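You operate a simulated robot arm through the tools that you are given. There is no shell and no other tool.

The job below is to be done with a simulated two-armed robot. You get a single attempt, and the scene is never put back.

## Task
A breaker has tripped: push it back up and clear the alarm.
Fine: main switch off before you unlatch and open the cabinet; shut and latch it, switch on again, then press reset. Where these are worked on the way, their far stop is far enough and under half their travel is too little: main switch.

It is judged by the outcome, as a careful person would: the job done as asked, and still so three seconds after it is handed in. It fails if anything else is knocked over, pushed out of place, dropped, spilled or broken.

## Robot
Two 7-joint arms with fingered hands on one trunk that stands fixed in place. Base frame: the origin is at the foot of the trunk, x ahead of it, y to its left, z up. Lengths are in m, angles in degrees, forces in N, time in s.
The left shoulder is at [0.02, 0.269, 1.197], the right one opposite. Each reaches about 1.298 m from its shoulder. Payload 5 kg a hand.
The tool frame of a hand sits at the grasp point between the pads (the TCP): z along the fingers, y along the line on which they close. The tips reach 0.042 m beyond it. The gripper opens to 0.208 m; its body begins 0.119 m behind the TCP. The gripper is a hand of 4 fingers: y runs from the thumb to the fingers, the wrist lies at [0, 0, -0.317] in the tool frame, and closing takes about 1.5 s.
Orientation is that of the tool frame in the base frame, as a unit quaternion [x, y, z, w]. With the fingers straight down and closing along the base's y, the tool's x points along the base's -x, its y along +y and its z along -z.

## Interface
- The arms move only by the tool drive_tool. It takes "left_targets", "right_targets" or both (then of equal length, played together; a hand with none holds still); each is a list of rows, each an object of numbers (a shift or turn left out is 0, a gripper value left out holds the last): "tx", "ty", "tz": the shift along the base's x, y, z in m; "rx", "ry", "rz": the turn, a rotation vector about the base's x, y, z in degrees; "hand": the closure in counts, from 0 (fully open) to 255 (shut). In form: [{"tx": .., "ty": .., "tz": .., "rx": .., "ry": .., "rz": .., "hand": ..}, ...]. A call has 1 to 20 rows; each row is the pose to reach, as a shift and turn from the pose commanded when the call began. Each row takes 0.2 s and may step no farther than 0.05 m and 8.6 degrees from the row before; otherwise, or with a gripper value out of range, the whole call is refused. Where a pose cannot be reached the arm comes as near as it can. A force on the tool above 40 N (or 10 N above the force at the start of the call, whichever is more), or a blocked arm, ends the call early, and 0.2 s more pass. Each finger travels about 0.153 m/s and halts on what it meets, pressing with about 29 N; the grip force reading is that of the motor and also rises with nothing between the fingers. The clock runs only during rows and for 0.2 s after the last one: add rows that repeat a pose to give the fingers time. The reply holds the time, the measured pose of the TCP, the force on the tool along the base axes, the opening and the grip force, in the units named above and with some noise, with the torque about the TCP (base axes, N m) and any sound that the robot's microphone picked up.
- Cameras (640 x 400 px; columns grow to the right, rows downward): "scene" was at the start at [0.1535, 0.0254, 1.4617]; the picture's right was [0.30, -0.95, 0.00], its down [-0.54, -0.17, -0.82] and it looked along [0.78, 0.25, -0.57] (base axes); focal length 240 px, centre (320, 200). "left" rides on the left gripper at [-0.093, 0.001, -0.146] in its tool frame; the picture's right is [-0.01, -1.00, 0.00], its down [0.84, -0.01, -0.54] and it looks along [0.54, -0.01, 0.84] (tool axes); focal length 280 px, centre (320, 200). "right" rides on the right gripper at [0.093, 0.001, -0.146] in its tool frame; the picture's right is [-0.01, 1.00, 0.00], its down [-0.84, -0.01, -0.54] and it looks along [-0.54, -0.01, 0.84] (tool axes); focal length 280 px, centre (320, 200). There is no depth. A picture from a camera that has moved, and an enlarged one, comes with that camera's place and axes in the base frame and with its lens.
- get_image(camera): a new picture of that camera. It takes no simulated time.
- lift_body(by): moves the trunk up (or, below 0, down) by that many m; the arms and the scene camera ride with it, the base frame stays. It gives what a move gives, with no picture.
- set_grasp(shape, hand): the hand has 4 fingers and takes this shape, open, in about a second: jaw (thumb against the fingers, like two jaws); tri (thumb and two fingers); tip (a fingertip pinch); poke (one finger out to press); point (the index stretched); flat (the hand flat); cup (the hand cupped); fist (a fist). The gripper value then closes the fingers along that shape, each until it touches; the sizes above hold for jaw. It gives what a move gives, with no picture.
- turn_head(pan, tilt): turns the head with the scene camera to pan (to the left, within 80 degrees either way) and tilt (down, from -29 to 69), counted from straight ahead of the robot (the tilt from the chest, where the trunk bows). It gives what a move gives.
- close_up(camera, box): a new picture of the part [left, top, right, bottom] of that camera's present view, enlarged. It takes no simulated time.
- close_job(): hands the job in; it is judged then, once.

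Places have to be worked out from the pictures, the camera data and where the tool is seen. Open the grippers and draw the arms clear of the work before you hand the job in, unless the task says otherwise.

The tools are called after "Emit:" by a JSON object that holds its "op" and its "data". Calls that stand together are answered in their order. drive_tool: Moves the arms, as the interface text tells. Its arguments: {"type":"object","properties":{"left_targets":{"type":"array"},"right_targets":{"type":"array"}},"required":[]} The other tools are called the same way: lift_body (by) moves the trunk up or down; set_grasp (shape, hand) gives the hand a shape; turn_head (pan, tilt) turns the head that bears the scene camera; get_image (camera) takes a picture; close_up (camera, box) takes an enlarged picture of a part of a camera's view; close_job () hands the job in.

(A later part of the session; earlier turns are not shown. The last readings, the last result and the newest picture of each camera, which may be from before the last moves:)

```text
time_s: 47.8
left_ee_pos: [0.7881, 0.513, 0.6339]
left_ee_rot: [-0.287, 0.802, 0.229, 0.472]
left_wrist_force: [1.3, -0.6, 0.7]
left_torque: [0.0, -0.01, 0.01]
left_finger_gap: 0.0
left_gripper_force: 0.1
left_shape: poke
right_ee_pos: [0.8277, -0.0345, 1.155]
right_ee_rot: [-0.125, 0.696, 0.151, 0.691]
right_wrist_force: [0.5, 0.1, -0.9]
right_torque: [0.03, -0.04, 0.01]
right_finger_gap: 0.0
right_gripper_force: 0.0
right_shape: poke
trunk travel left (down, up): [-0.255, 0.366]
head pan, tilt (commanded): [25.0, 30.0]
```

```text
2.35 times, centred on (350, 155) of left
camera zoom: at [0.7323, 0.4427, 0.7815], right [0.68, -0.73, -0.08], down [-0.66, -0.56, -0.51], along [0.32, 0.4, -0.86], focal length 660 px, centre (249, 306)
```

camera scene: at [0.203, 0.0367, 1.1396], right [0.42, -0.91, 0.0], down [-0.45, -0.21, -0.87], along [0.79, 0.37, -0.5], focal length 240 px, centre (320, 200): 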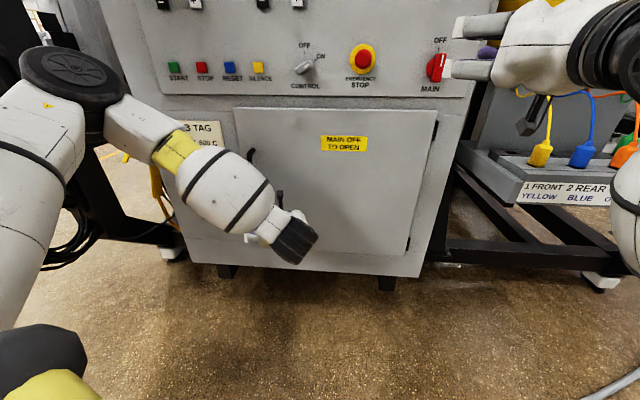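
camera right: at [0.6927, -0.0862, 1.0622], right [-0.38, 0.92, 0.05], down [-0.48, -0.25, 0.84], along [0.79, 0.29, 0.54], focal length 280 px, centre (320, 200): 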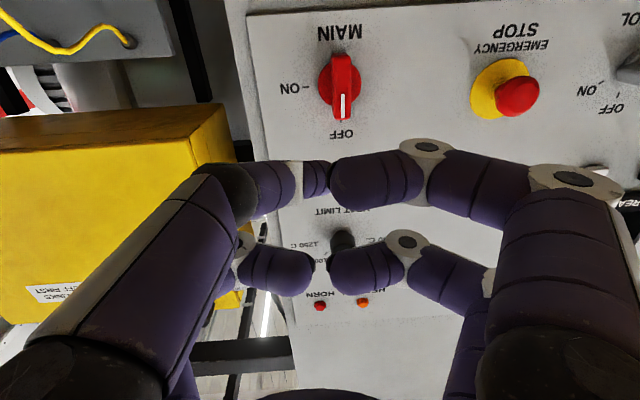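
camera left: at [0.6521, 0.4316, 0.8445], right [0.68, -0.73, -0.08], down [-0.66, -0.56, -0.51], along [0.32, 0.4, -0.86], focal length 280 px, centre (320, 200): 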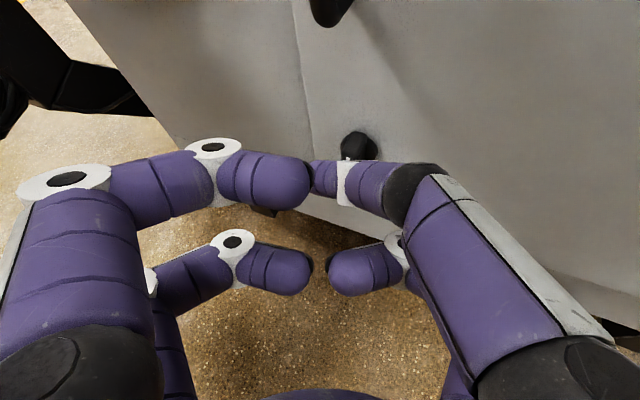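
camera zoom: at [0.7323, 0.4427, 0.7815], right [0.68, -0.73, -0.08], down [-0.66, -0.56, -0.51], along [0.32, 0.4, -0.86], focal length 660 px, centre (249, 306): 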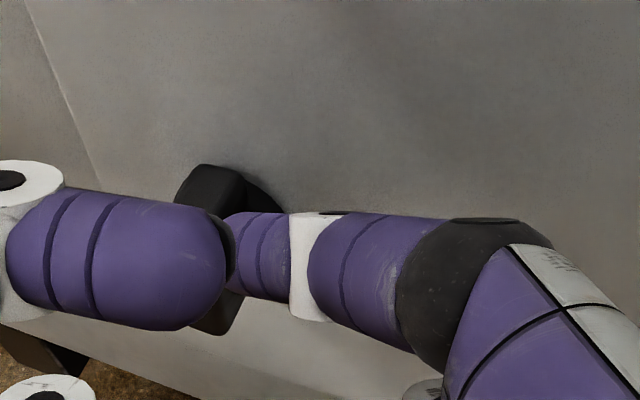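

No force yet; the bar may not have been reached. I push further along the arc.

Emit:
{"op": "drive_tool", "data": {"left_targets": [{"tx": -0.0025, "ty": 0.0062, "tz": 0.002}, {"tx": -0.0049, "ty": 0.0124, "tz": 0.0032}]}}

Emit:
{"op": "close_up", "data": {"camera": "left", "box": [220, 70, 480, 240]}}

```text
time_s: 48.4
left_ee_pos: [0.7856, 0.5198, 0.6372]
left_ee_rot: [-0.284, 0.803, 0.226, 0.474]
left_wrist_force: [-0.9, -33.9, -3.9]
left_torque: [-0.63, 0.11, -0.54]
left_finger_gap: 0.0002
left_gripper_force: 0.1
left_shape: poke
right_ee_pos: [0.8288, -0.0376, 1.1549]
right_ee_rot: [-0.124, 0.696, 0.15, 0.691]
right_wrist_force: [0.1, 0.3, 0.6]
right_torque: [-0.01, 0.01, 0.0]
right_finger_gap: 0.0001
right_gripper_force: 0.1
right_shape: poke
trunk travel left (down, up): [-0.255, 0.366]
head pan, tilt (commanded): [25.0, 30.0]
```

```text
2.35 times, centred on (350, 155) of left
camera zoom: at [0.7286, 0.4502, 0.7849], right [0.67, -0.73, -0.08], down [-0.66, -0.55, -0.51], along [0.33, 0.4, -0.86], focal length 660 px, centre (249, 306)
```

zoom: 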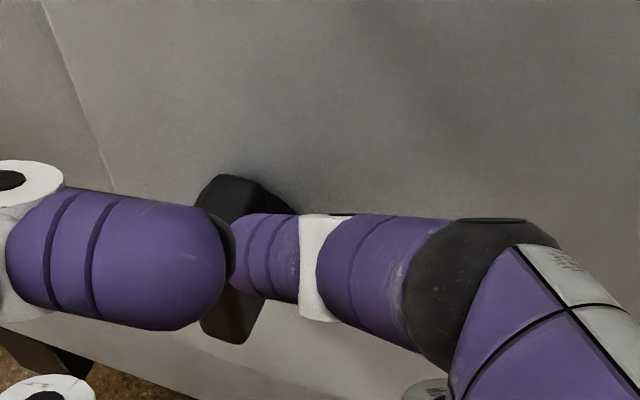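

The bar resists turning left (34 N, no rotation), so it must turn the other way. I back off and go to its lower half to push the bottom end left (clockwise turn) instead.

Emit:
{"op": "drive_tool", "data": {"left_targets": [{"tx": 0.011, "ty": -0.0279, "tz": 0}, {"tx": 0.011, "ty": -0.0279, "tz": -0.045}, {"tx": 0.0092, "ty": -0.0233, "tz": -0.056}]}}

Emit:
{"op": "close_up", "data": {"camera": "left", "box": [220, 50, 480, 240]}}

```text
time_s: 49.2
left_ee_pos: [0.7928, 0.5026, 0.5807]
left_ee_rot: [-0.287, 0.801, 0.228, 0.473]
left_wrist_force: [0.8, 0.1, -0.3]
left_torque: [0.01, -0.04, 0.0]
left_finger_gap: 0.0
left_gripper_force: 0.1
left_shape: poke
right_ee_pos: [0.8289, -0.0332, 1.1554]
right_ee_rot: [-0.125, 0.696, 0.152, 0.69]
right_wrist_force: [-0.1, 0.0, -0.5]
right_torque: [0.04, -0.05, 0.0]
right_finger_gap: 0.0001
right_gripper_force: 0.1
right_shape: poke
trunk travel left (down, up): [-0.255, 0.366]
head pan, tilt (commanded): [25.0, 30.0]
```

```text
2.11 times, centred on (350, 145) of left
camera zoom: at [0.7366, 0.4326, 0.7288], right [0.68, -0.73, -0.08], down [-0.66, -0.56, -0.51], along [0.32, 0.4, -0.86], focal length 590 px, centre (257, 316)
```

zoom: 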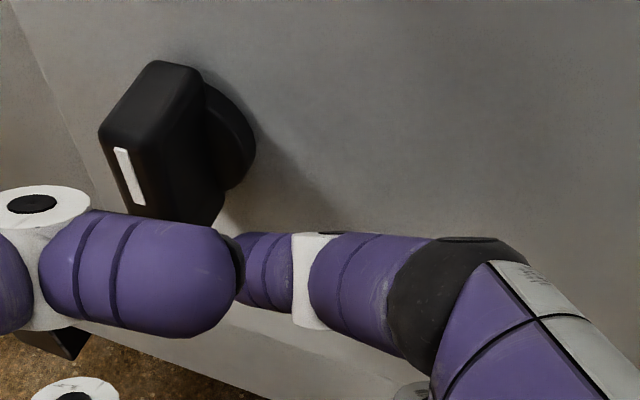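

The latch is still vertical; the tip sits right of its lower half. I push the bottom end left along the arc.

Emit:
{"op": "drive_tool", "data": {"left_targets": [{"tx": -0.0055, "ty": 0.014, "tz": 0.002}, {"tx": -0.0088, "ty": 0.0223, "tz": -0.0045}, {"tx": -0.0118, "ty": 0.0298, "tz": -0.007}, {"tx": -0.0138, "ty": 0.0349, "tz": -0.0077}]}}

Emit:
{"op": "close_up", "data": {"camera": "left", "box": [220, 50, 480, 240]}}

```text
time_s: 50.2
left_ee_pos: [0.7787, 0.5373, 0.5714]
left_ee_rot: [-0.286, 0.802, 0.228, 0.472]
left_wrist_force: [-0.4, 0.6, -1.2]
left_torque: [0.01, 0.05, 0.01]
left_finger_gap: 0.0
left_gripper_force: 0.1
left_shape: poke
right_ee_pos: [0.8291, -0.0339, 1.1549]
right_ee_rot: [-0.124, 0.696, 0.151, 0.691]
right_wrist_force: [0.0, -0.4, -0.7]
right_torque: [-0.02, -0.02, -0.02]
right_finger_gap: 0.0
right_gripper_force: 0.0
right_shape: poke
trunk travel left (down, up): [-0.255, 0.366]
head pan, tilt (commanded): [25.0, 30.0]
```

```text
2.11 times, centred on (350, 145) of left
camera zoom: at [0.7222, 0.4671, 0.7201], right [0.68, -0.73, -0.08], down [-0.66, -0.56, -0.51], along [0.32, 0.4, -0.86], focal length 590 px, centre (257, 316)
```

zoom: 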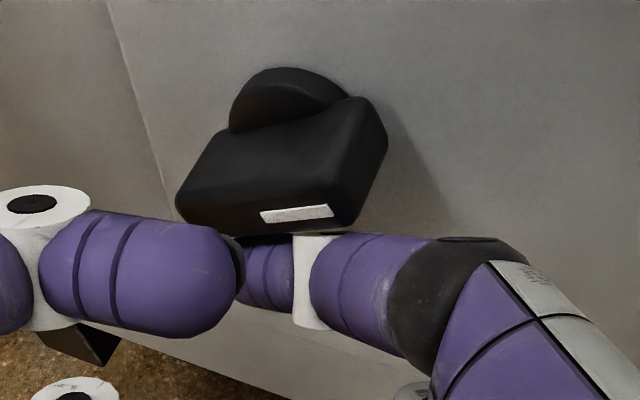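

The latch is turning clockwise (about 64° so far, mark now pointing right and up). I continue the arc to its stop.

Emit:
{"op": "drive_tool", "data": {"left_targets": [{"tx": -0.0025, "ty": 0.0063, "tz": 0.001}, {"tx": -0.0049, "ty": 0.0125, "tz": 0.0029}, {"tx": -0.0067, "ty": 0.0169, "tz": 0.0055}, {"tx": -0.0083, "ty": 0.0209, "tz": 0.009}]}}

Emit:
{"op": "close_up", "data": {"camera": "left", "box": [220, 50, 480, 240]}}

```text
time_s: 51.1
left_ee_pos: [0.7702, 0.5481, 0.5747]
left_ee_rot: [-0.283, 0.806, 0.223, 0.47]
left_wrist_force: [5.9, -17.3, -8.3]
left_torque: [0.27, 0.28, -0.52]
left_finger_gap: 0.0001
left_gripper_force: 0.0
left_shape: poke
right_ee_pos: [0.8282, -0.0346, 1.1547]
right_ee_rot: [-0.125, 0.696, 0.151, 0.69]
right_wrist_force: [0.8, -0.1, -0.8]
right_torque: [-0.03, 0.0, -0.05]
right_finger_gap: 0.0
right_gripper_force: 0.0
right_shape: poke
trunk travel left (down, up): [-0.255, 0.366]
head pan, tilt (commanded): [25.0, 30.0]
stopped in row 4 (left hand): the force on the tool passed its limit at 43 N (the readings are from after the stop); the commanded pose is now the measured one
```

```text
2.11 times, centred on (350, 145) of left
camera zoom: at [0.7161, 0.4793, 0.724], right [0.67, -0.74, -0.08], down [-0.67, -0.55, -0.5], along [0.32, 0.39, -0.86], focal length 590 px, centre (257, 316)
```

zoom: 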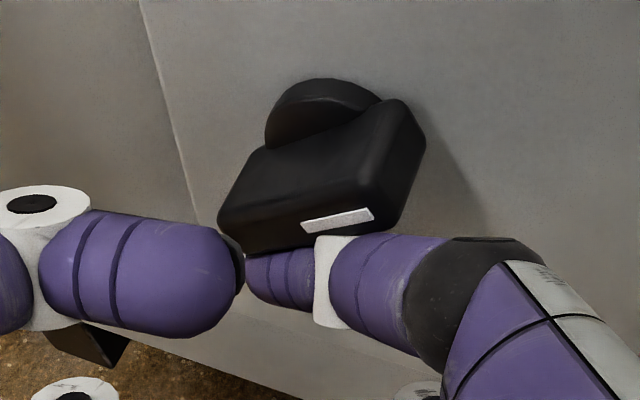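

43 N reached: the latch stopped about 60° clockwise from vertical, presumably its end stop. I back the finger off downward-right and withdraw from the door.

Emit:
{"op": "drive_tool", "data": {"left_targets": [{"tx": 0.004, "ty": -0.01, "tz": -0.008}, {"tx": -0.024, "ty": -0.021, "tz": -0.008}, {"tx": -0.06, "ty": -0.035, "tz": -0.008}, {"tx": -0.097, "ty": -0.05, "tz": 0.0}]}}

Emit:
{"op": "get_image", "data": {"camera": "left"}}

Emit:
{"op": "get_image", "data": {"camera": "scene"}}

```text
time_s: 52.1
left_ee_pos: [0.6762, 0.5011, 0.5749]
left_ee_rot: [-0.283, 0.804, 0.225, 0.471]
left_wrist_force: [0.6, -0.6, 0.3]
left_torque: [0.06, 0.02, 0.03]
left_finger_gap: 0.0001
left_gripper_force: 0.0
left_shape: poke
right_ee_pos: [0.8287, -0.0335, 1.1551]
right_ee_rot: [-0.124, 0.696, 0.152, 0.69]
right_wrist_force: [0.2, 0.2, 0.2]
right_torque: [0.01, -0.01, -0.01]
right_finger_gap: 0.0
right_gripper_force: 0.1
right_shape: poke
trunk travel left (down, up): [-0.255, 0.366]
head pan, tilt (commanded): [25.0, 30.0]
```

```text
taken
camera left: at [0.6195, 0.431, 0.7249], right [0.68, -0.73, -0.08], down [-0.66, -0.55, -0.5], along [0.32, 0.39, -0.86], focal length 280 px, centre (320, 200)
```

left: 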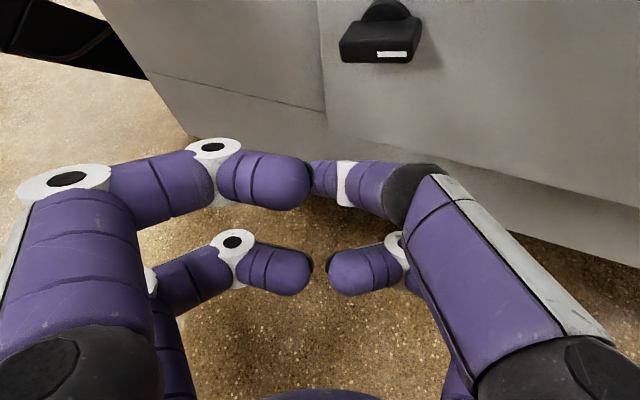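

```text
taken
camera scene: at [0.2035, 0.037, 1.1397], right [0.42, -0.91, 0.0], down [-0.45, -0.21, -0.87], along [0.78, 0.37, -0.5], focal length 240 px, centre (320, 200)
```

scene: 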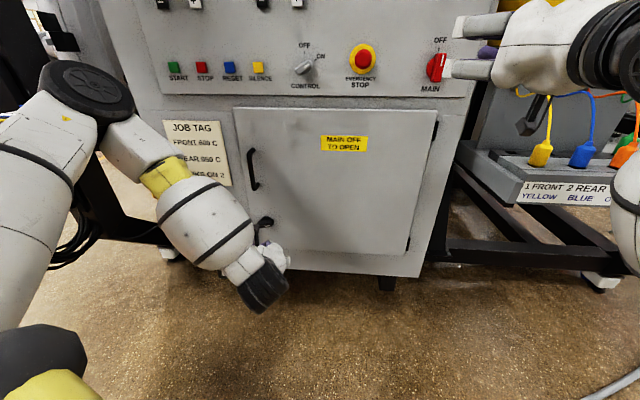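

I zoom on the latch from both cameras to judge its angle.

Emit:
{"op": "close_up", "data": {"camera": "scene", "box": [230, 130, 310, 250]}}

Emit:
{"op": "close_up", "data": {"camera": "left", "box": [310, 0, 450, 90]}}

```text
3.33 times, centred on (270, 190) of scene
camera zoom: at [0.2035, 0.037, 1.1397], right [0.42, -0.91, 0.0], down [-0.45, -0.21, -0.87], along [0.78, 0.37, -0.5], focal length 801 px, centre (487, 233)
```

zoom: 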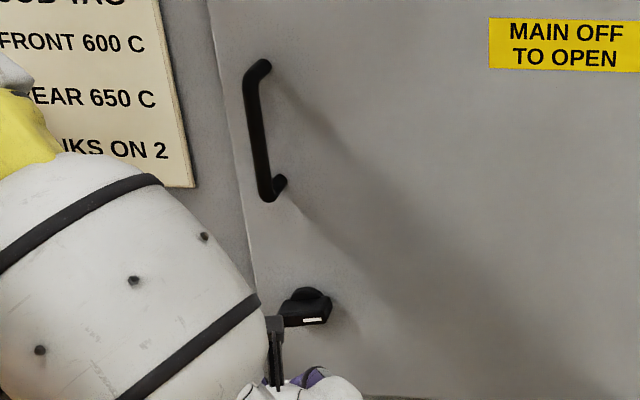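

```text
4.44 times, centred on (380, 45) of left
camera zoom: at [0.6195, 0.431, 0.7249], right [0.68, -0.73, -0.08], down [-0.66, -0.55, -0.5], along [0.32, 0.39, -0.86], focal length 1246 px, centre (53, 889)
```

zoom: 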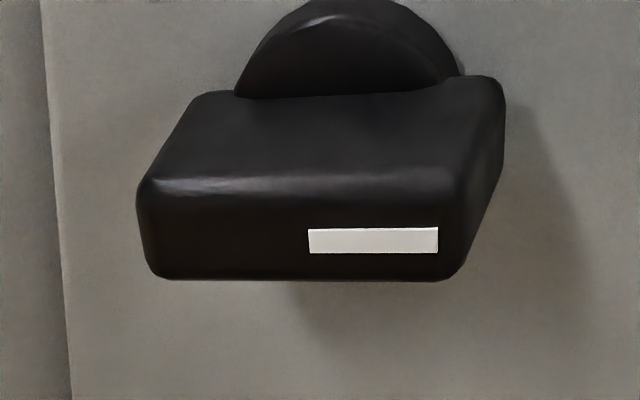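

The latch is now about horizontal (≈80–90° turned), so the door should be free. The handle bar is at D≈0.908, a≈0.226, z 0.765–0.89. I raise the left hand in front of the handle, keeping its leftward yaw so the elbow stays away from the monitor post.

Emit:
{"op": "drive_tool", "data": {"left_targets": [{"tx": -0.006, "ty": -0.001, "tz": 0.043}, {"tx": -0.012, "ty": -0.002, "tz": 0.086}, {"tx": -0.013, "ty": -0.002, "tz": 0.129}, {"tx": -0.013, "ty": -0.002, "tz": 0.172}, {"tx": -0.013, "ty": -0.002, "tz": 0.215}, {"tx": -0.013, "ty": -0.002, "tz": 0.255}]}}

Emit:
{"op": "get_image", "data": {"camera": "scene"}}

Emit:
{"op": "get_image", "data": {"camera": "left"}}

```text
time_s: 53.5
left_ee_pos: [0.6605, 0.4979, 0.8315]
left_ee_rot: [-0.283, 0.805, 0.225, 0.471]
left_wrist_force: [0.1, 0.2, 0.6]
left_torque: [0.0, 0.0, 0.0]
left_finger_gap: 0.0
left_gripper_force: 0.1
left_shape: poke
right_ee_pos: [0.8274, -0.0346, 1.1555]
right_ee_rot: [-0.125, 0.696, 0.151, 0.691]
right_wrist_force: [-1.6, -0.2, -0.1]
right_torque: [-0.02, 0.14, 0.01]
right_finger_gap: 0.0001
right_gripper_force: 0.1
right_shape: poke
trunk travel left (down, up): [-0.255, 0.366]
head pan, tilt (commanded): [25.0, 30.0]
```

```text
taken
camera scene: at [0.203, 0.0368, 1.1399], right [0.42, -0.91, 0.0], down [-0.45, -0.21, -0.87], along [0.79, 0.37, -0.5], focal length 240 px, centre (320, 200)
```

scene: 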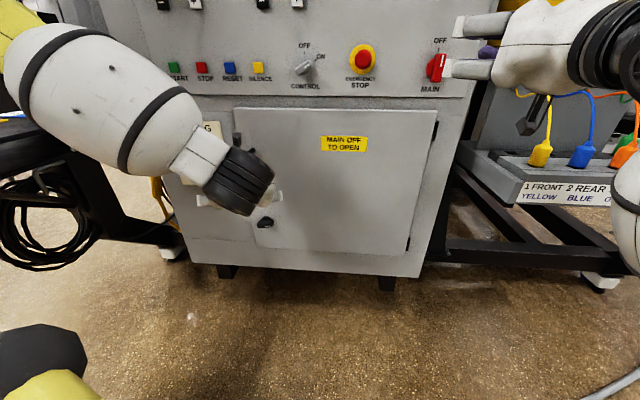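

```text
taken
camera left: at [0.6053, 0.4286, 0.9804], right [0.67, -0.73, -0.08], down [-0.66, -0.55, -0.5], along [0.32, 0.39, -0.86], focal length 280 px, centre (320, 200)
```

left: 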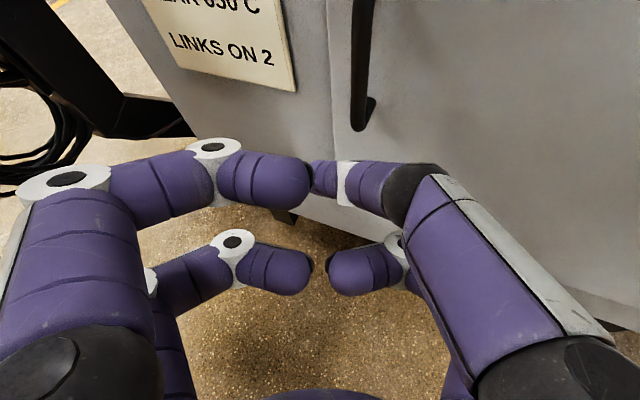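

Hand is 11 cm in front of the handle. I set the jaw shape and pre-close it, then check alignment with the bar.

Emit:
{"op": "set_grasp", "data": {"shape": "jaw", "hand": "left"}}

Emit:
{"op": "drive_tool", "data": {"left_targets": [{"hand": 150}, {"hand": 150}, {"hand": 150}, {"hand": 150}, {"hand": 150}, {"hand": 150}]}}

Emit:
{"op": "get_image", "data": {"camera": "left"}}

Emit:
{"op": "get_image", "data": {"camera": "scene"}}

```text
time_s: 54.4
left_ee_pos: [0.6616, 0.4973, 0.8307]
left_ee_rot: [-0.285, 0.804, 0.226, 0.47]
left_wrist_force: [0.2, 0.5, 0.2]
left_torque: [0.02, -0.01, 0.0]
left_finger_gap: 0.2077
left_gripper_force: 0.0
left_shape: jaw
right_ee_pos: [0.8284, -0.0327, 1.1549]
right_ee_rot: [-0.126, 0.696, 0.152, 0.69]
right_wrist_force: [0.5, 0.2, 0.6]
right_torque: [-0.01, -0.01, 0.01]
right_finger_gap: 0.0
right_gripper_force: 0.1
right_shape: poke
trunk travel left (down, up): [-0.255, 0.366]
head pan, tilt (commanded): [25.0, 30.0]
```

```text
time_s: 55.8
left_ee_pos: [0.6612, 0.4968, 0.8313]
left_ee_rot: [-0.284, 0.804, 0.225, 0.471]
left_wrist_force: [0.1, -0.5, 0.2]
left_torque: [0.0, 0.02, 0.02]
left_finger_gap: 0.0862
left_gripper_force: 0.0
left_shape: jaw
right_ee_pos: [0.8279, -0.0345, 1.1553]
right_ee_rot: [-0.125, 0.696, 0.152, 0.69]
right_wrist_force: [0.5, 0.4, 0.4]
right_torque: [-0.02, 0.0, -0.03]
right_finger_gap: 0.0001
right_gripper_force: 0.1
right_shape: poke
trunk travel left (down, up): [-0.255, 0.366]
head pan, tilt (commanded): [25.0, 30.0]
```

```text
taken
camera left: at [0.6054, 0.4287, 0.9798], right [0.67, -0.73, -0.08], down [-0.66, -0.55, -0.5], along [0.32, 0.39, -0.86], focal length 280 px, centre (320, 200)
```

left: 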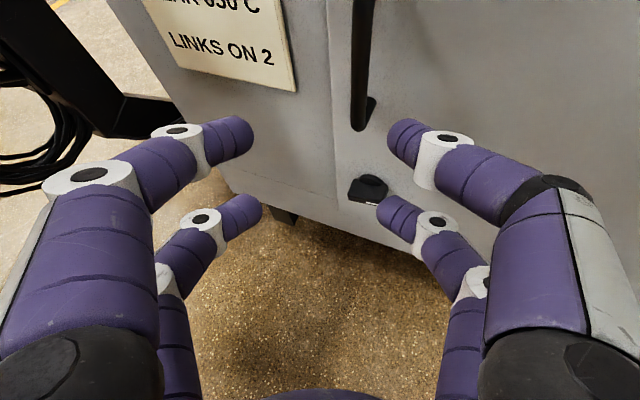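

```text
taken
camera scene: at [0.2032, 0.0368, 1.1396], right [0.42, -0.91, 0.0], down [-0.45, -0.21, -0.87], along [0.78, 0.37, -0.5], focal length 240 px, centre (320, 200)
```

scene: 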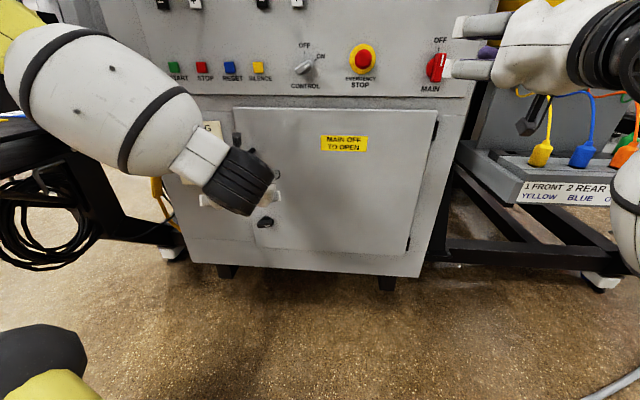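

The bar lines up with the hand's centre line for a straight-in move. I narrow the opening slightly and move in ~8.5 cm so the fingers straddle the bar.

Emit:
{"op": "drive_tool", "data": {"left_targets": [{"tx": 0.02, "ty": 0.008, "tz": 0, "hand": 170}, {"tx": 0.04, "ty": 0.0158, "tz": 0, "hand": 170}, {"tx": 0.06, "ty": 0.0237, "tz": 0}, {"tx": 0.079, "ty": 0.0312, "tz": 0}]}}

Emit:
{"op": "get_image", "data": {"camera": "left"}}

Emit:
{"op": "get_image", "data": {"camera": "scene"}}

```text
time_s: 56.8
left_ee_pos: [0.7412, 0.5298, 0.8292]
left_ee_rot: [-0.284, 0.805, 0.225, 0.47]
left_wrist_force: [-0.6, -0.1, 0.0]
left_torque: [0.0, -0.02, -0.01]
left_finger_gap: 0.0695
left_gripper_force: 0.1
left_shape: jaw
right_ee_pos: [0.8277, -0.0345, 1.1551]
right_ee_rot: [-0.126, 0.696, 0.151, 0.69]
right_wrist_force: [0.1, -0.9, 0.0]
right_torque: [0.05, -0.03, 0.0]
right_finger_gap: 0.0
right_gripper_force: 0.0
right_shape: poke
trunk travel left (down, up): [-0.255, 0.366]
head pan, tilt (commanded): [25.0, 30.0]
```

```text
taken
camera left: at [0.6846, 0.4599, 0.9785], right [0.67, -0.73, -0.08], down [-0.66, -0.55, -0.5], along [0.32, 0.39, -0.86], focal length 280 px, centre (320, 200)
```

left: 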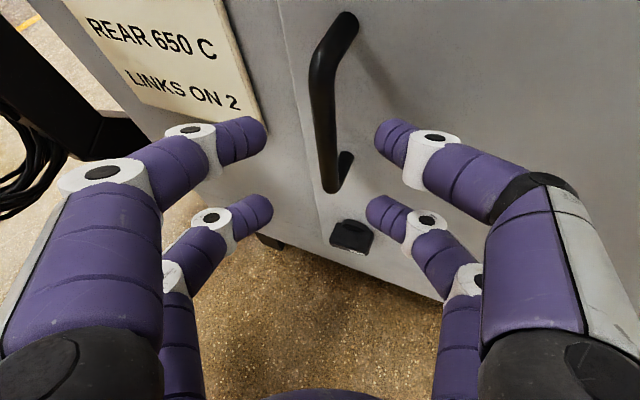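

```text
taken
camera scene: at [0.2031, 0.0368, 1.1395], right [0.42, -0.91, 0.0], down [-0.45, -0.21, -0.87], along [0.78, 0.37, -0.5], focal length 240 px, centre (320, 200)
```

scene: 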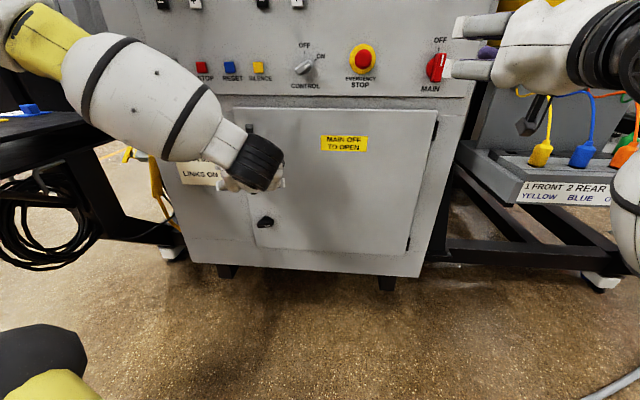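

Re-triangulating with two left-hand views puts the handle bar at D≈0.937, a≈0.2365, z 0.75–0.884 (a bit deeper than I thought). I level the hand somewhat and reduce its yaw before going deeper.

Emit:
{"op": "drive_tool", "data": {"left_targets": [{"tx": 0, "ty": 0, "tz": 0, "rx": 4.5, "ry": -4.5, "rz": -3}, {"tx": 0, "ty": 0, "tz": 0, "rx": 8.5, "ry": -8.5, "rz": -6}]}}

Emit:
{"op": "get_image", "data": {"camera": "left"}}

Emit:
{"op": "get_image", "data": {"camera": "scene"}}

```text
time_s: 57.4
left_ee_pos: [0.7417, 0.5299, 0.8291]
left_ee_rot: [-0.222, 0.762, 0.237, 0.56]
left_wrist_force: [-0.1, 0.0, -0.3]
left_torque: [0.01, 0.02, -0.01]
left_finger_gap: 0.0697
left_gripper_force: 0.1
left_shape: jaw
right_ee_pos: [0.8291, -0.0345, 1.1537]
right_ee_rot: [-0.125, 0.696, 0.151, 0.69]
right_wrist_force: [-0.4, 0.0, 0.0]
right_torque: [0.0, -0.01, -0.04]
right_finger_gap: 0.0
right_gripper_force: 0.1
right_shape: poke
trunk travel left (down, up): [-0.255, 0.366]
head pan, tilt (commanded): [25.0, 30.0]
```

```text
taken
camera left: at [0.6562, 0.4472, 0.9574], right [0.61, -0.79, -0.1], down [-0.63, -0.4, -0.67], along [0.49, 0.47, -0.74], focal length 280 px, centre (320, 200)
```

left: 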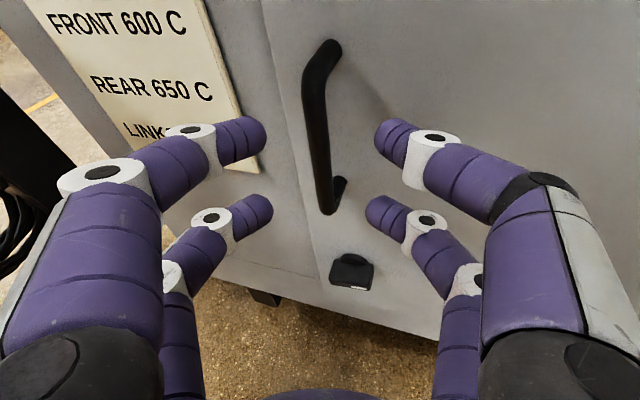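

```text
taken
camera scene: at [0.2034, 0.0369, 1.1394], right [0.42, -0.91, 0.0], down [-0.45, -0.21, -0.87], along [0.78, 0.37, -0.5], focal length 240 px, centre (320, 200)
```

scene: 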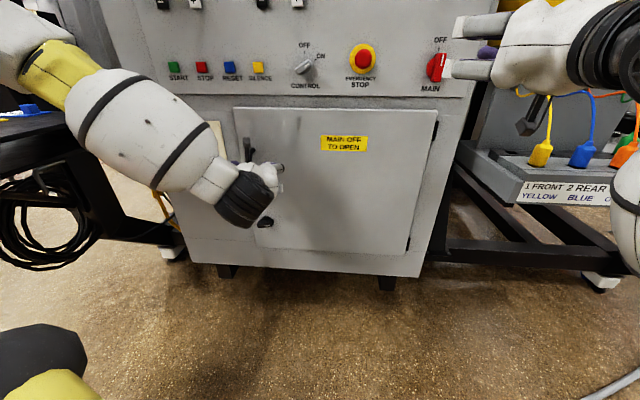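

Levelled (15° down, yaw 18°), bar centred between the fingers. I move in the last ~2.8 cm and close the hand on the bar.

Emit:
{"op": "drive_tool", "data": {"left_targets": [{"tx": 0.0114, "ty": 0.0088, "tz": 0}, {"tx": 0.0227, "ty": 0.0175, "tz": 0}]}}

Emit:
{"op": "get_image", "data": {"camera": "left"}}

```text
time_s: 58.0
left_ee_pos: [0.7633, 0.5462, 0.8303]
left_ee_rot: [-0.222, 0.763, 0.237, 0.559]
left_wrist_force: [0.3, 0.0, 0.6]
left_torque: [0.0, -0.01, -0.05]
left_finger_gap: 0.0695
left_gripper_force: 0.1
left_shape: jaw
right_ee_pos: [0.8283, -0.0333, 1.1551]
right_ee_rot: [-0.124, 0.696, 0.151, 0.691]
right_wrist_force: [1.3, 0.5, -0.3]
right_torque: [0.04, -0.01, -0.01]
right_finger_gap: 0.0
right_gripper_force: 0.1
right_shape: poke
trunk travel left (down, up): [-0.255, 0.366]
head pan, tilt (commanded): [25.0, 30.0]
```

```text
taken
camera left: at [0.6789, 0.4645, 0.9576], right [0.61, -0.79, -0.1], down [-0.63, -0.4, -0.67], along [0.49, 0.47, -0.74], focal length 280 px, centre (320, 200)
```

left: 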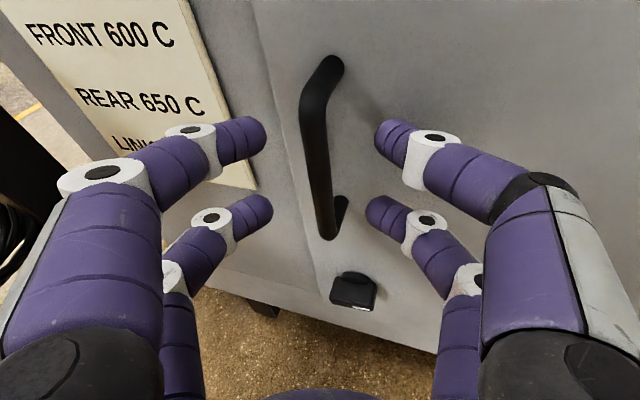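

The bar projects exactly where estimated, between the finger pairs. I close the hand on it.

Emit:
{"op": "drive_tool", "data": {"left_targets": [{"hand": 255}, {"hand": 255}, {"hand": 255}, {"hand": 255}, {"hand": 255}, {"hand": 255}]}}

Emit:
{"op": "get_image", "data": {"camera": "left"}}

```text
time_s: 59.4
left_ee_pos: [0.7628, 0.5468, 0.8299]
left_ee_rot: [-0.223, 0.762, 0.238, 0.56]
left_wrist_force: [0.2, 1.4, -1.9]
left_torque: [-0.44, 0.35, 0.02]
left_finger_gap: 0.0051
left_gripper_force: 28.8
left_shape: jaw
right_ee_pos: [0.8279, -0.0347, 1.1556]
right_ee_rot: [-0.125, 0.696, 0.15, 0.691]
right_wrist_force: [-0.1, -0.7, -0.2]
right_torque: [0.0, 0.01, 0.0]
right_finger_gap: 0.0
right_gripper_force: 0.1
right_shape: poke
trunk travel left (down, up): [-0.255, 0.366]
head pan, tilt (commanded): [25.0, 30.0]
```

```text
taken
camera left: at [0.6788, 0.4645, 0.9577], right [0.61, -0.79, -0.1], down [-0.63, -0.4, -0.67], along [0.49, 0.47, -0.74], focal length 280 px, centre (320, 200)
```

left: 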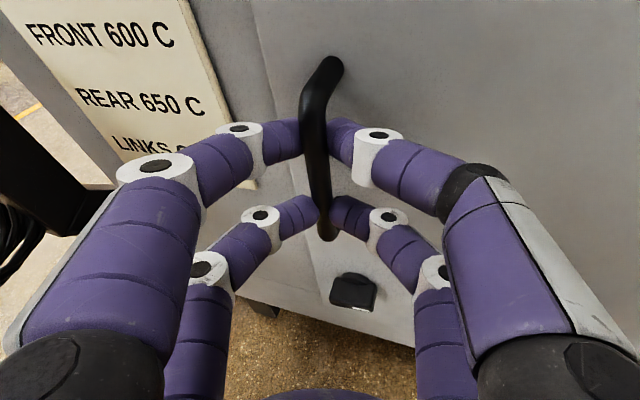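

Grip is on the bar (28.8 N). I pull gently along the door's arc by about 4° first and check for movement.

Emit:
{"op": "drive_tool", "data": {"left_targets": [{"tx": -0.0092, "ty": -0.0047, "tz": 0, "rz": 1}, {"tx": -0.0185, "ty": -0.0095, "tz": 0, "rz": 2}, {"tx": -0.0275, "ty": -0.0145, "tz": 0, "rz": 3}, {"tx": -0.0365, "ty": -0.0194, "tz": 0, "rz": 4}]}}

Emit:
{"op": "get_image", "data": {"camera": "left"}}

Emit:
{"op": "get_image", "data": {"camera": "scene"}}

```text
time_s: 60.4
left_ee_pos: [0.7274, 0.5265, 0.8305]
left_ee_rot: [-0.248, 0.754, 0.256, 0.552]
left_wrist_force: [2.9, -6.5, -3.3]
left_torque: [-0.54, 0.4, -0.18]
left_finger_gap: 0.0053
left_gripper_force: 29.7
left_shape: jaw
right_ee_pos: [0.8275, -0.0351, 1.1548]
right_ee_rot: [-0.124, 0.697, 0.151, 0.69]
right_wrist_force: [-0.2, 0.3, 0.2]
right_torque: [-0.03, -0.04, -0.02]
right_finger_gap: 0.0
right_gripper_force: 0.0
right_shape: poke
trunk travel left (down, up): [-0.255, 0.366]
head pan, tilt (commanded): [25.0, 30.0]
```

```text
taken
camera left: at [0.6478, 0.4388, 0.9578], right [0.66, -0.74, -0.1], down [-0.6, -0.44, -0.67], along [0.45, 0.5, -0.74], focal length 280 px, centre (320, 200)
```

left: 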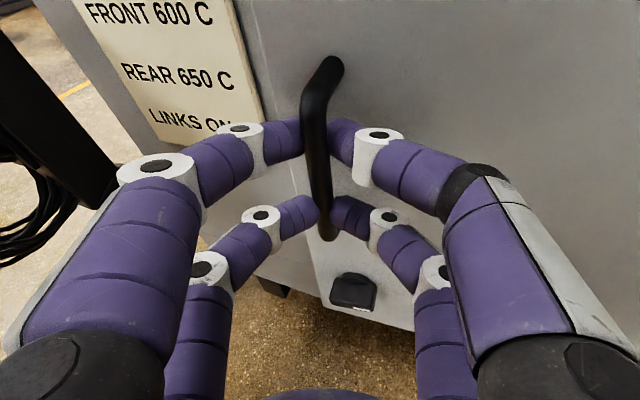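

```text
taken
camera scene: at [0.2036, 0.0367, 1.1395], right [0.42, -0.91, 0.0], down [-0.45, -0.21, -0.87], along [0.78, 0.37, -0.5], focal length 240 px, centre (320, 200)
```

scene: 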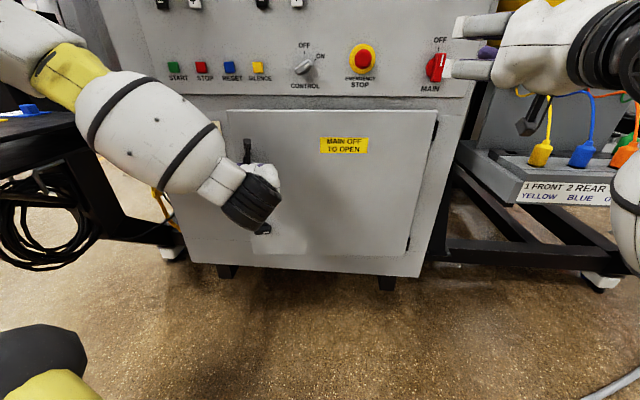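

The door is moving. I continue pulling to about 12°, yawing with it.

Emit:
{"op": "drive_tool", "data": {"left_targets": [{"tx": -0.0088, "ty": -0.0052, "tz": 0, "rz": 1}, {"tx": -0.0177, "ty": -0.0105, "tz": 0, "rz": 2}, {"tx": -0.0264, "ty": -0.0161, "tz": 0, "rz": 3}, {"tx": -0.0351, "ty": -0.0218, "tz": 0, "rz": 4}, {"tx": -0.0436, "ty": -0.0277, "tz": 0, "rz": 5}, {"tx": -0.052, "ty": -0.0336, "tz": 0, "rz": 6}, {"tx": -0.0602, "ty": -0.0398, "tz": 0, "rz": 7}, {"tx": -0.0685, "ty": -0.046, "tz": 0, "rz": 8}]}}

Emit:
{"op": "get_image", "data": {"camera": "left"}}

Emit:
{"op": "get_image", "data": {"camera": "scene"}}

```text
time_s: 62.2
left_ee_pos: [0.6582, 0.4809, 0.8306]
left_ee_rot: [-0.3, 0.736, 0.295, 0.531]
left_wrist_force: [13.7, -20.1, -6.5]
left_torque: [-0.94, 0.35, -0.79]
left_finger_gap: 0.0054
left_gripper_force: 28.7
left_shape: jaw
right_ee_pos: [0.8288, -0.0355, 1.155]
right_ee_rot: [-0.124, 0.697, 0.151, 0.69]
right_wrist_force: [0.5, 0.3, -0.2]
right_torque: [-0.01, -0.02, -0.01]
right_finger_gap: 0.0002
right_gripper_force: 0.1
right_shape: poke
trunk travel left (down, up): [-0.255, 0.366]
head pan, tilt (commanded): [25.0, 30.0]
```

```text
taken
camera left: at [0.5931, 0.3825, 0.9581], right [0.76, -0.64, -0.1], down [-0.53, -0.52, -0.67], along [0.38, 0.56, -0.74], focal length 280 px, centre (320, 200)
```

left: 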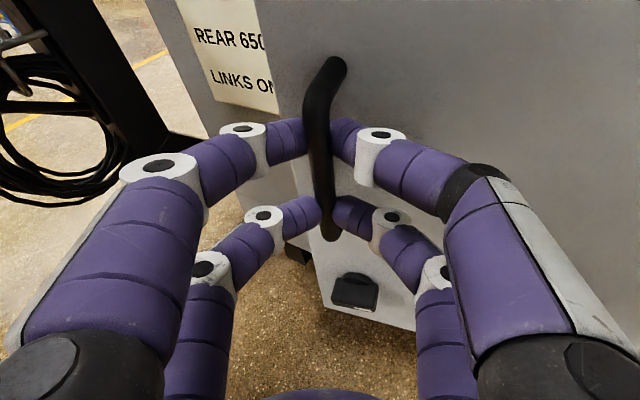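

```text
taken
camera scene: at [0.2041, 0.0363, 1.1394], right [0.42, -0.91, 0.0], down [-0.45, -0.21, -0.87], along [0.78, 0.37, -0.5], focal length 240 px, centre (320, 200)
```

scene: 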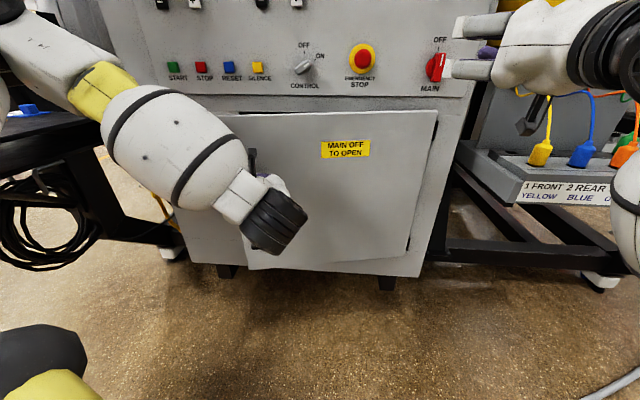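

Door is ~12° open with moderate side force. I check the left elbow's clearance to the post before pulling further.

Emit:
{"op": "turn_head", "data": {"pan": 65, "tilt": 20}}

Emit:
{"op": "get_image", "data": {"camera": "scene"}}

```text
time_s: 63.3
left_ee_pos: [0.6586, 0.481, 0.8302]
left_ee_rot: [-0.3, 0.735, 0.294, 0.532]
left_wrist_force: [15.1, -21.3, -9.0]
left_torque: [-1.01, 0.39, -0.92]
left_finger_gap: 0.0054
left_gripper_force: 28.4
left_shape: jaw
right_ee_pos: [0.8293, -0.0356, 1.1544]
right_ee_rot: [-0.126, 0.696, 0.152, 0.69]
right_wrist_force: [0.0, -0.3, 0.6]
right_torque: [0.0, 0.02, -0.05]
right_finger_gap: 0.0
right_gripper_force: 0.0
right_shape: poke
trunk travel left (down, up): [-0.255, 0.366]
head pan, tilt (commanded): [65.0, 20.0]
```

```text
taken
camera scene: at [0.1616, 0.0824, 1.1555], right [0.91, -0.42, 0.0], down [-0.15, -0.31, -0.94], along [0.4, 0.85, -0.34], focal length 240 px, centre (320, 200)
```

scene: 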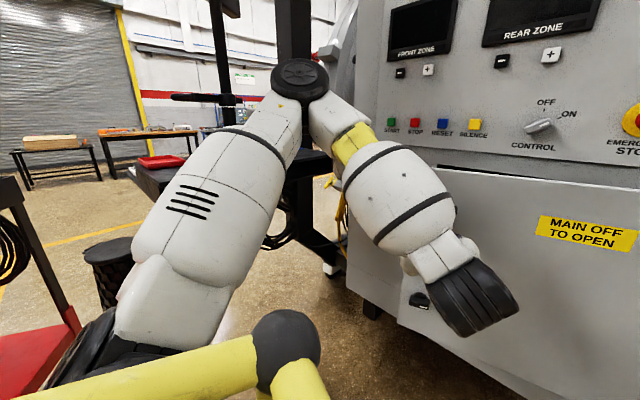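

The elbow now clears the post by ~0.2 m. I zoom on the stand to be sure it was not displaced by the earlier contact.

Emit:
{"op": "close_up", "data": {"camera": "scene", "box": [130, 0, 340, 200]}}

```text
2.00 times, centred on (235, 100) of scene
camera zoom: at [0.1616, 0.0824, 1.1555], right [0.91, -0.42, 0.0], down [-0.15, -0.31, -0.94], along [0.4, 0.85, -0.34], focal length 481 px, centre (490, 400)
```

zoom: 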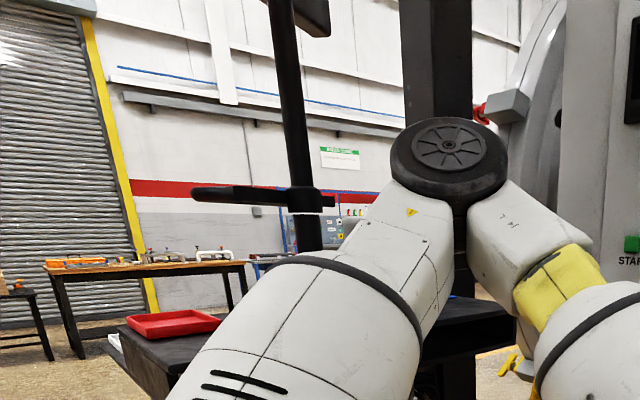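

The stand looks unchanged and the elbow is well inside. I correct the arc (TCP should be ~8 mm further right) and pull on to about 24°.

Emit:
{"op": "drive_tool", "data": {"left_targets": [{"tx": -0.0014, "ty": -0.0129, "rz": 1}, {"tx": -0.0162, "ty": -0.0272, "rz": 3}, {"tx": -0.0268, "ty": -0.0384, "rz": 4.5}, {"tx": -0.0374, "ty": -0.0496, "rz": 6}, {"tx": -0.0472, "ty": -0.0613, "rz": 7.5}, {"tx": -0.0571, "ty": -0.0731, "rz": 9}, {"tx": -0.0666, "ty": -0.0855, "rz": 10.5}, {"tx": -0.0759, "ty": -0.0978, "rz": 12}]}}

Emit:
{"op": "get_image", "data": {"camera": "scene"}}

Emit:
{"op": "get_image", "data": {"camera": "left"}}

```text
time_s: 64.0
left_ee_pos: [0.6453, 0.4708, 0.8306]
left_ee_rot: [-0.32, 0.732, 0.304, 0.519]
left_wrist_force: [12.1, -16.1, -18.4]
left_torque: [-0.99, 0.45, -0.78]
left_finger_gap: 0.0054
left_gripper_force: 28.7
left_shape: jaw
left hand out of reach, approached as far as the arm can: row 2, 3
right_ee_pos: [0.8289, -0.0349, 1.1551]
right_ee_rot: [-0.124, 0.696, 0.15, 0.691]
right_wrist_force: [-0.7, 0.0, 0.2]
right_torque: [-0.06, 0.09, -0.09]
right_finger_gap: 0.0002
right_gripper_force: 0.1
right_shape: poke
trunk travel left (down, up): [-0.255, 0.366]
head pan, tilt (commanded): [65.0, 20.0]
stopped in row 3 (left hand): the force on the tool passed its limit at 45 N (the readings are from after the stop); the commanded pose is now the measured one
```

```text
taken
camera scene: at [0.1615, 0.083, 1.1555], right [0.91, -0.42, 0.0], down [-0.15, -0.31, -0.94], along [0.4, 0.85, -0.34], focal length 240 px, centre (320, 200)
```

scene: 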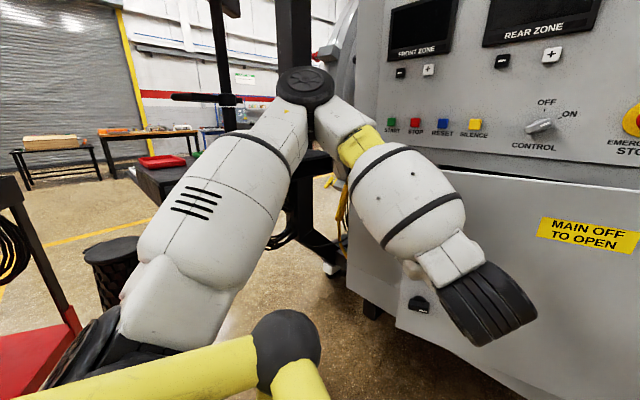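

```text
taken
camera left: at [0.5854, 0.3709, 0.9609], right [0.79, -0.61, -0.1], down [-0.51, -0.55, -0.66], along [0.35, 0.57, -0.75], focal length 280 px, centre (320, 200)
```

left: 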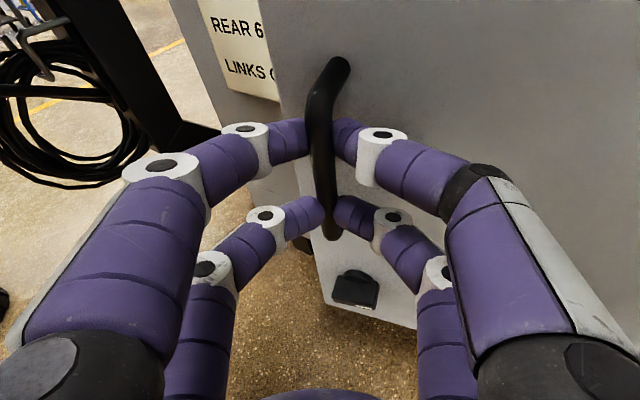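

The wrist bend is at its limit with more yaw. I keep pulling along the arc but let the hand yaw back (the bar pivoting in the grip).

Emit:
{"op": "drive_tool", "data": {"left_targets": [{"tx": -0.0114, "ty": -0.0106, "rz": -2.5}, {"tx": -0.0235, "ty": -0.0205, "rz": -5}, {"tx": -0.034, "ty": -0.0315, "rz": -7}, {"tx": -0.046, "ty": -0.042, "rz": -9}]}}

Emit:
{"op": "get_image", "data": {"camera": "scene"}}

Emit:
{"op": "get_image", "data": {"camera": "left"}}

```text
time_s: 65.0
left_ee_pos: [0.6056, 0.4375, 0.8319]
left_ee_rot: [-0.266, 0.756, 0.27, 0.534]
left_wrist_force: [-9.6, 9.6, -14.1]
left_torque: [-0.95, 0.51, 0.66]
left_finger_gap: 0.0042
left_gripper_force: 28.3
left_shape: jaw
left hand out of reach, approached as far as the arm can: row 4
right_ee_pos: [0.8273, -0.0342, 1.1558]
right_ee_rot: [-0.124, 0.696, 0.152, 0.691]
right_wrist_force: [0.3, -0.3, 0.3]
right_torque: [-0.02, 0.0, 0.11]
right_finger_gap: 0.0
right_gripper_force: 0.1
right_shape: poke
trunk travel left (down, up): [-0.255, 0.366]
head pan, tilt (commanded): [65.0, 20.0]
stopped in row 4 (left hand): the force on the tool passed its limit at 44 N (the readings are from after the stop); the commanded pose is now the measured one
```

```text
taken
camera scene: at [0.1602, 0.0836, 1.156], right [0.91, -0.42, 0.0], down [-0.14, -0.31, -0.94], along [0.4, 0.85, -0.34], focal length 240 px, centre (320, 200)
```

scene: 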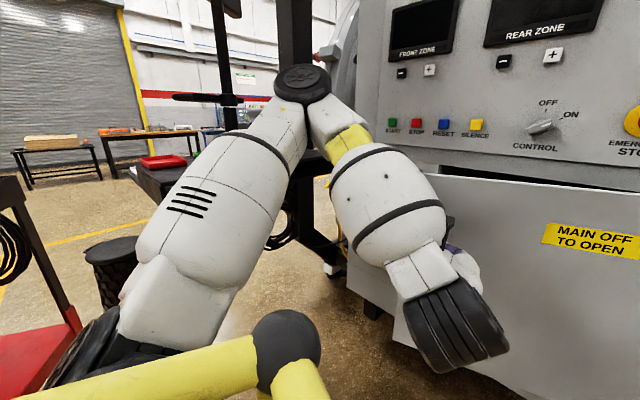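

```text
taken
camera left: at [0.5342, 0.3466, 0.9618], right [0.69, -0.71, -0.11], down [-0.59, -0.48, -0.65], along [0.41, 0.52, -0.75], focal length 280 px, centre (320, 200)
```

left: 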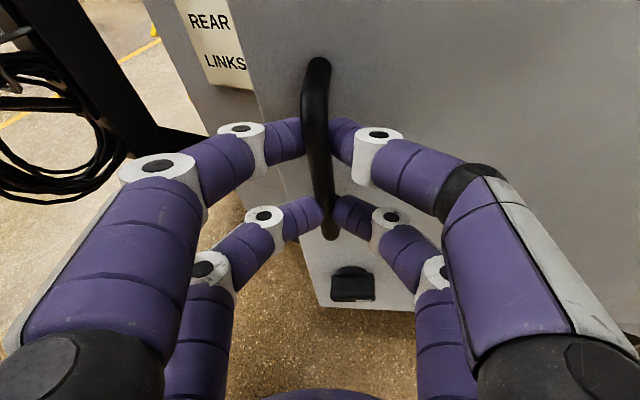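

The door is ~19° open. I release the handle (part-opening the fingers) and draw the left hand back along its own axis.

Emit:
{"op": "drive_tool", "data": {"left_targets": [{"hand": 140}, {"hand": 140}, {"hand": 140}, {"hand": 140}, {"hand": 140}]}}

Emit:
{"op": "get_image", "data": {"camera": "left"}}

```text
time_s: 66.2
left_ee_pos: [0.607, 0.4342, 0.8326]
left_ee_rot: [-0.265, 0.755, 0.269, 0.536]
left_wrist_force: [-0.7, -0.3, -0.3]
left_torque: [0.01, -0.01, 0.01]
left_finger_gap: 0.0935
left_gripper_force: 0.0
left_shape: jaw
right_ee_pos: [0.8279, -0.0348, 1.1552]
right_ee_rot: [-0.125, 0.696, 0.151, 0.691]
right_wrist_force: [-0.5, 0.4, 0.3]
right_torque: [0.0, 0.0, -0.03]
right_finger_gap: 0.0001
right_gripper_force: 0.0
right_shape: poke
trunk travel left (down, up): [-0.255, 0.366]
head pan, tilt (commanded): [65.0, 20.0]
```

```text
taken
camera left: at [0.535, 0.3447, 0.9633], right [0.69, -0.71, -0.11], down [-0.59, -0.47, -0.65], along [0.42, 0.52, -0.75], focal length 280 px, centre (320, 200)
```

left: 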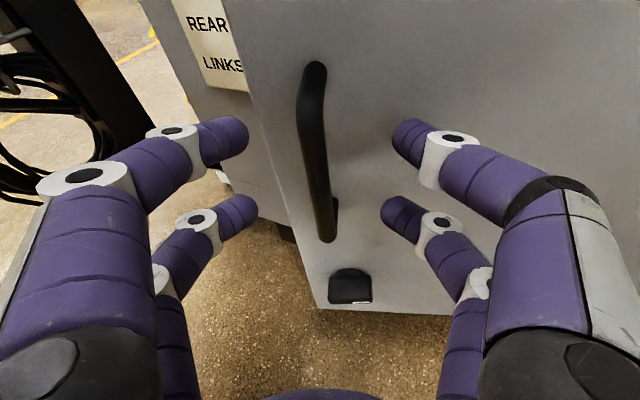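

Released cleanly; the door stays. I lift the left hand up off the handle, then pitch it down to point at the floor above/in front of the door.

Emit:
{"op": "drive_tool", "data": {"left_targets": [{"tx": -0.01, "ty": -0.01, "tz": 0.03}, {"tx": -0.02, "ty": -0.02, "tz": 0.07}, {"tx": -0.025, "ty": -0.025, "tz": 0.11}, {"tx": -0.03, "ty": -0.03, "tz": 0.15}, {"tx": -0.028, "ty": -0.033, "tz": 0.17, "rx": -5.78, "ry": 5.54}, {"tx": -0.025, "ty": -0.036, "tz": 0.19, "rx": -11.56, "ry": 11.08}, {"tx": -0.022, "ty": -0.04, "tz": 0.21, "rx": -17.34, "ry": 16.62}, {"tx": -0.018, "ty": -0.044, "tz": 0.23, "rx": -23.12, "ry": 22.16}, {"tx": -0.015, "ty": -0.048, "tz": 0.25, "rx": -28.9, "ry": 27.7}, {"tx": -0.012, "ty": -0.052, "tz": 0.26, "rx": -34.68, "ry": 33.24}, {"tx": -0.008, "ty": -0.056, "tz": 0.27, "rx": -40.46, "ry": 38.78}, {"tx": -0.004, "ty": -0.06, "tz": 0.27, "rx": -46.24, "ry": 44.32}, {"tx": 0.0, "ty": -0.065, "tz": 0.27, "rx": -52.0, "ry": 49.86}]}}

Emit:
{"op": "get_image", "data": {"camera": "scene"}}

Emit:
{"op": "get_image", "data": {"camera": "left"}}

```text
time_s: 69.0
left_ee_pos: [0.607, 0.3713, 1.1016]
left_ee_rot: [-0.334, 0.943, 0.005, 0.013]
left_wrist_force: [0.1, 1.5, -0.4]
left_torque: [0.02, 0.02, -0.01]
left_finger_gap: 0.0936
left_gripper_force: 0.1
left_shape: jaw
right_ee_pos: [0.8289, -0.0332, 1.1544]
right_ee_rot: [-0.125, 0.696, 0.151, 0.69]
right_wrist_force: [0.0, -0.1, -1.2]
right_torque: [0.02, -0.02, 0.0]
right_finger_gap: 0.0
right_gripper_force: 0.0
right_shape: poke
trunk travel left (down, up): [-0.255, 0.366]
head pan, tilt (commanded): [65.0, 20.0]
```

```text
taken
camera scene: at [0.1608, 0.083, 1.1553], right [0.91, -0.42, 0.0], down [-0.14, -0.31, -0.94], along [0.4, 0.85, -0.34], focal length 240 px, centre (320, 200)
```

scene: 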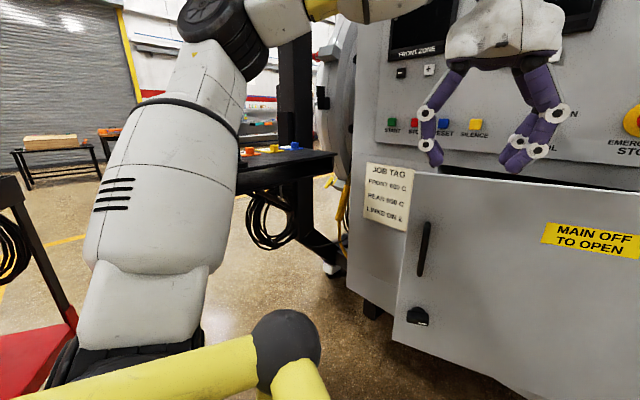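

```text
taken
camera left: at [0.676, 0.427, 1.2513], right [0.64, -0.77, 0.0], down [-0.66, -0.55, 0.52], along [-0.4, -0.33, -0.86], focal length 280 px, centre (320, 200)
```

left: 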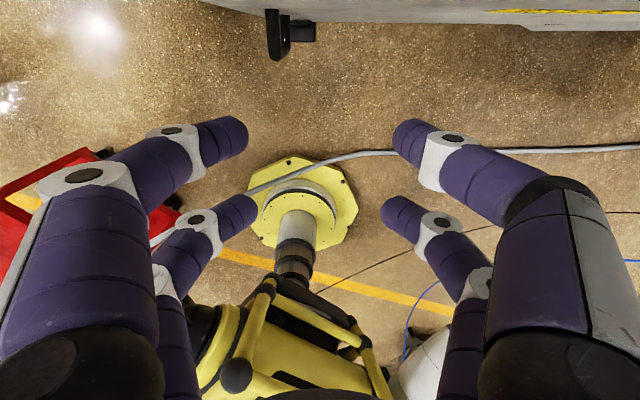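

The left hand now points down at (0.607, 0.371, 1.10), door ~19° ajar. Next I move the right arm back and to the right, out of the door's sweep.

Emit:
{"op": "drive_tool", "data": {"right_targets": [{"tx": -0.035, "ty": -0.014}, {"tx": -0.07, "ty": -0.028}, {"tx": -0.105, "ty": -0.042}, {"tx": -0.14, "ty": -0.056}, {"tx": -0.14, "ty": -0.1}, {"tx": -0.14, "ty": -0.145}, {"tx": -0.14, "ty": -0.19}, {"tx": -0.14, "ty": -0.235}, {"tx": -0.14, "ty": -0.28}, {"tx": -0.14, "ty": -0.32}]}}

Emit:
{"op": "turn_head", "data": {"pan": -20, "tilt": 25}}

Emit:
{"op": "get_image", "data": {"camera": "scene"}}

```text
time_s: 71.2
left_ee_pos: [0.6065, 0.3696, 1.1029]
left_ee_rot: [-0.332, 0.943, 0.006, 0.015]
left_wrist_force: [0.5, 0.2, 0.8]
left_torque: [0.07, -0.02, 0.02]
left_finger_gap: 0.0934
left_gripper_force: 0.0
left_shape: jaw
right_ee_pos: [0.688, -0.3548, 1.1558]
right_ee_rot: [-0.125, 0.696, 0.152, 0.691]
right_wrist_force: [-0.2, -0.2, 0.7]
right_torque: [-0.01, 0.0, 0.01]
right_finger_gap: 0.0
right_gripper_force: 0.1
right_shape: poke
trunk travel left (down, up): [-0.255, 0.366]
head pan, tilt (commanded): [65.0, 20.0]
```

```text
time_s: 72.8
left_ee_pos: [0.6077, 0.371, 1.1032]
left_ee_rot: [-0.333, 0.943, 0.005, 0.014]
left_wrist_force: [0.7, -0.3, 0.4]
left_torque: [0.01, 0.01, 0.0]
left_finger_gap: 0.0934
left_gripper_force: 0.1
left_shape: jaw
right_ee_pos: [0.6872, -0.3538, 1.1556]
right_ee_rot: [-0.124, 0.696, 0.151, 0.691]
right_wrist_force: [-0.5, -0.3, -0.6]
right_torque: [0.02, -0.04, -0.06]
right_finger_gap: 0.0002
right_gripper_force: 0.1
right_shape: poke
trunk travel left (down, up): [-0.255, 0.366]
head pan, tilt (commanded): [-20.0, 25.0]
```

```text
taken
camera scene: at [0.2078, -0.0329, 1.1476], right [-0.34, -0.94, 0.0], down [-0.4, 0.14, -0.91], along [0.85, -0.31, -0.42], focal length 240 px, centre (320, 200)
```

scene: 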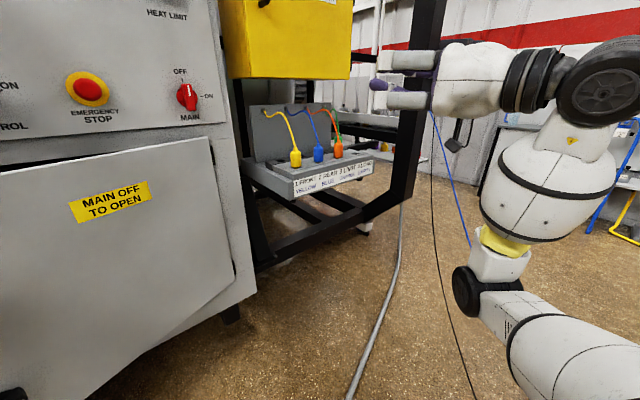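

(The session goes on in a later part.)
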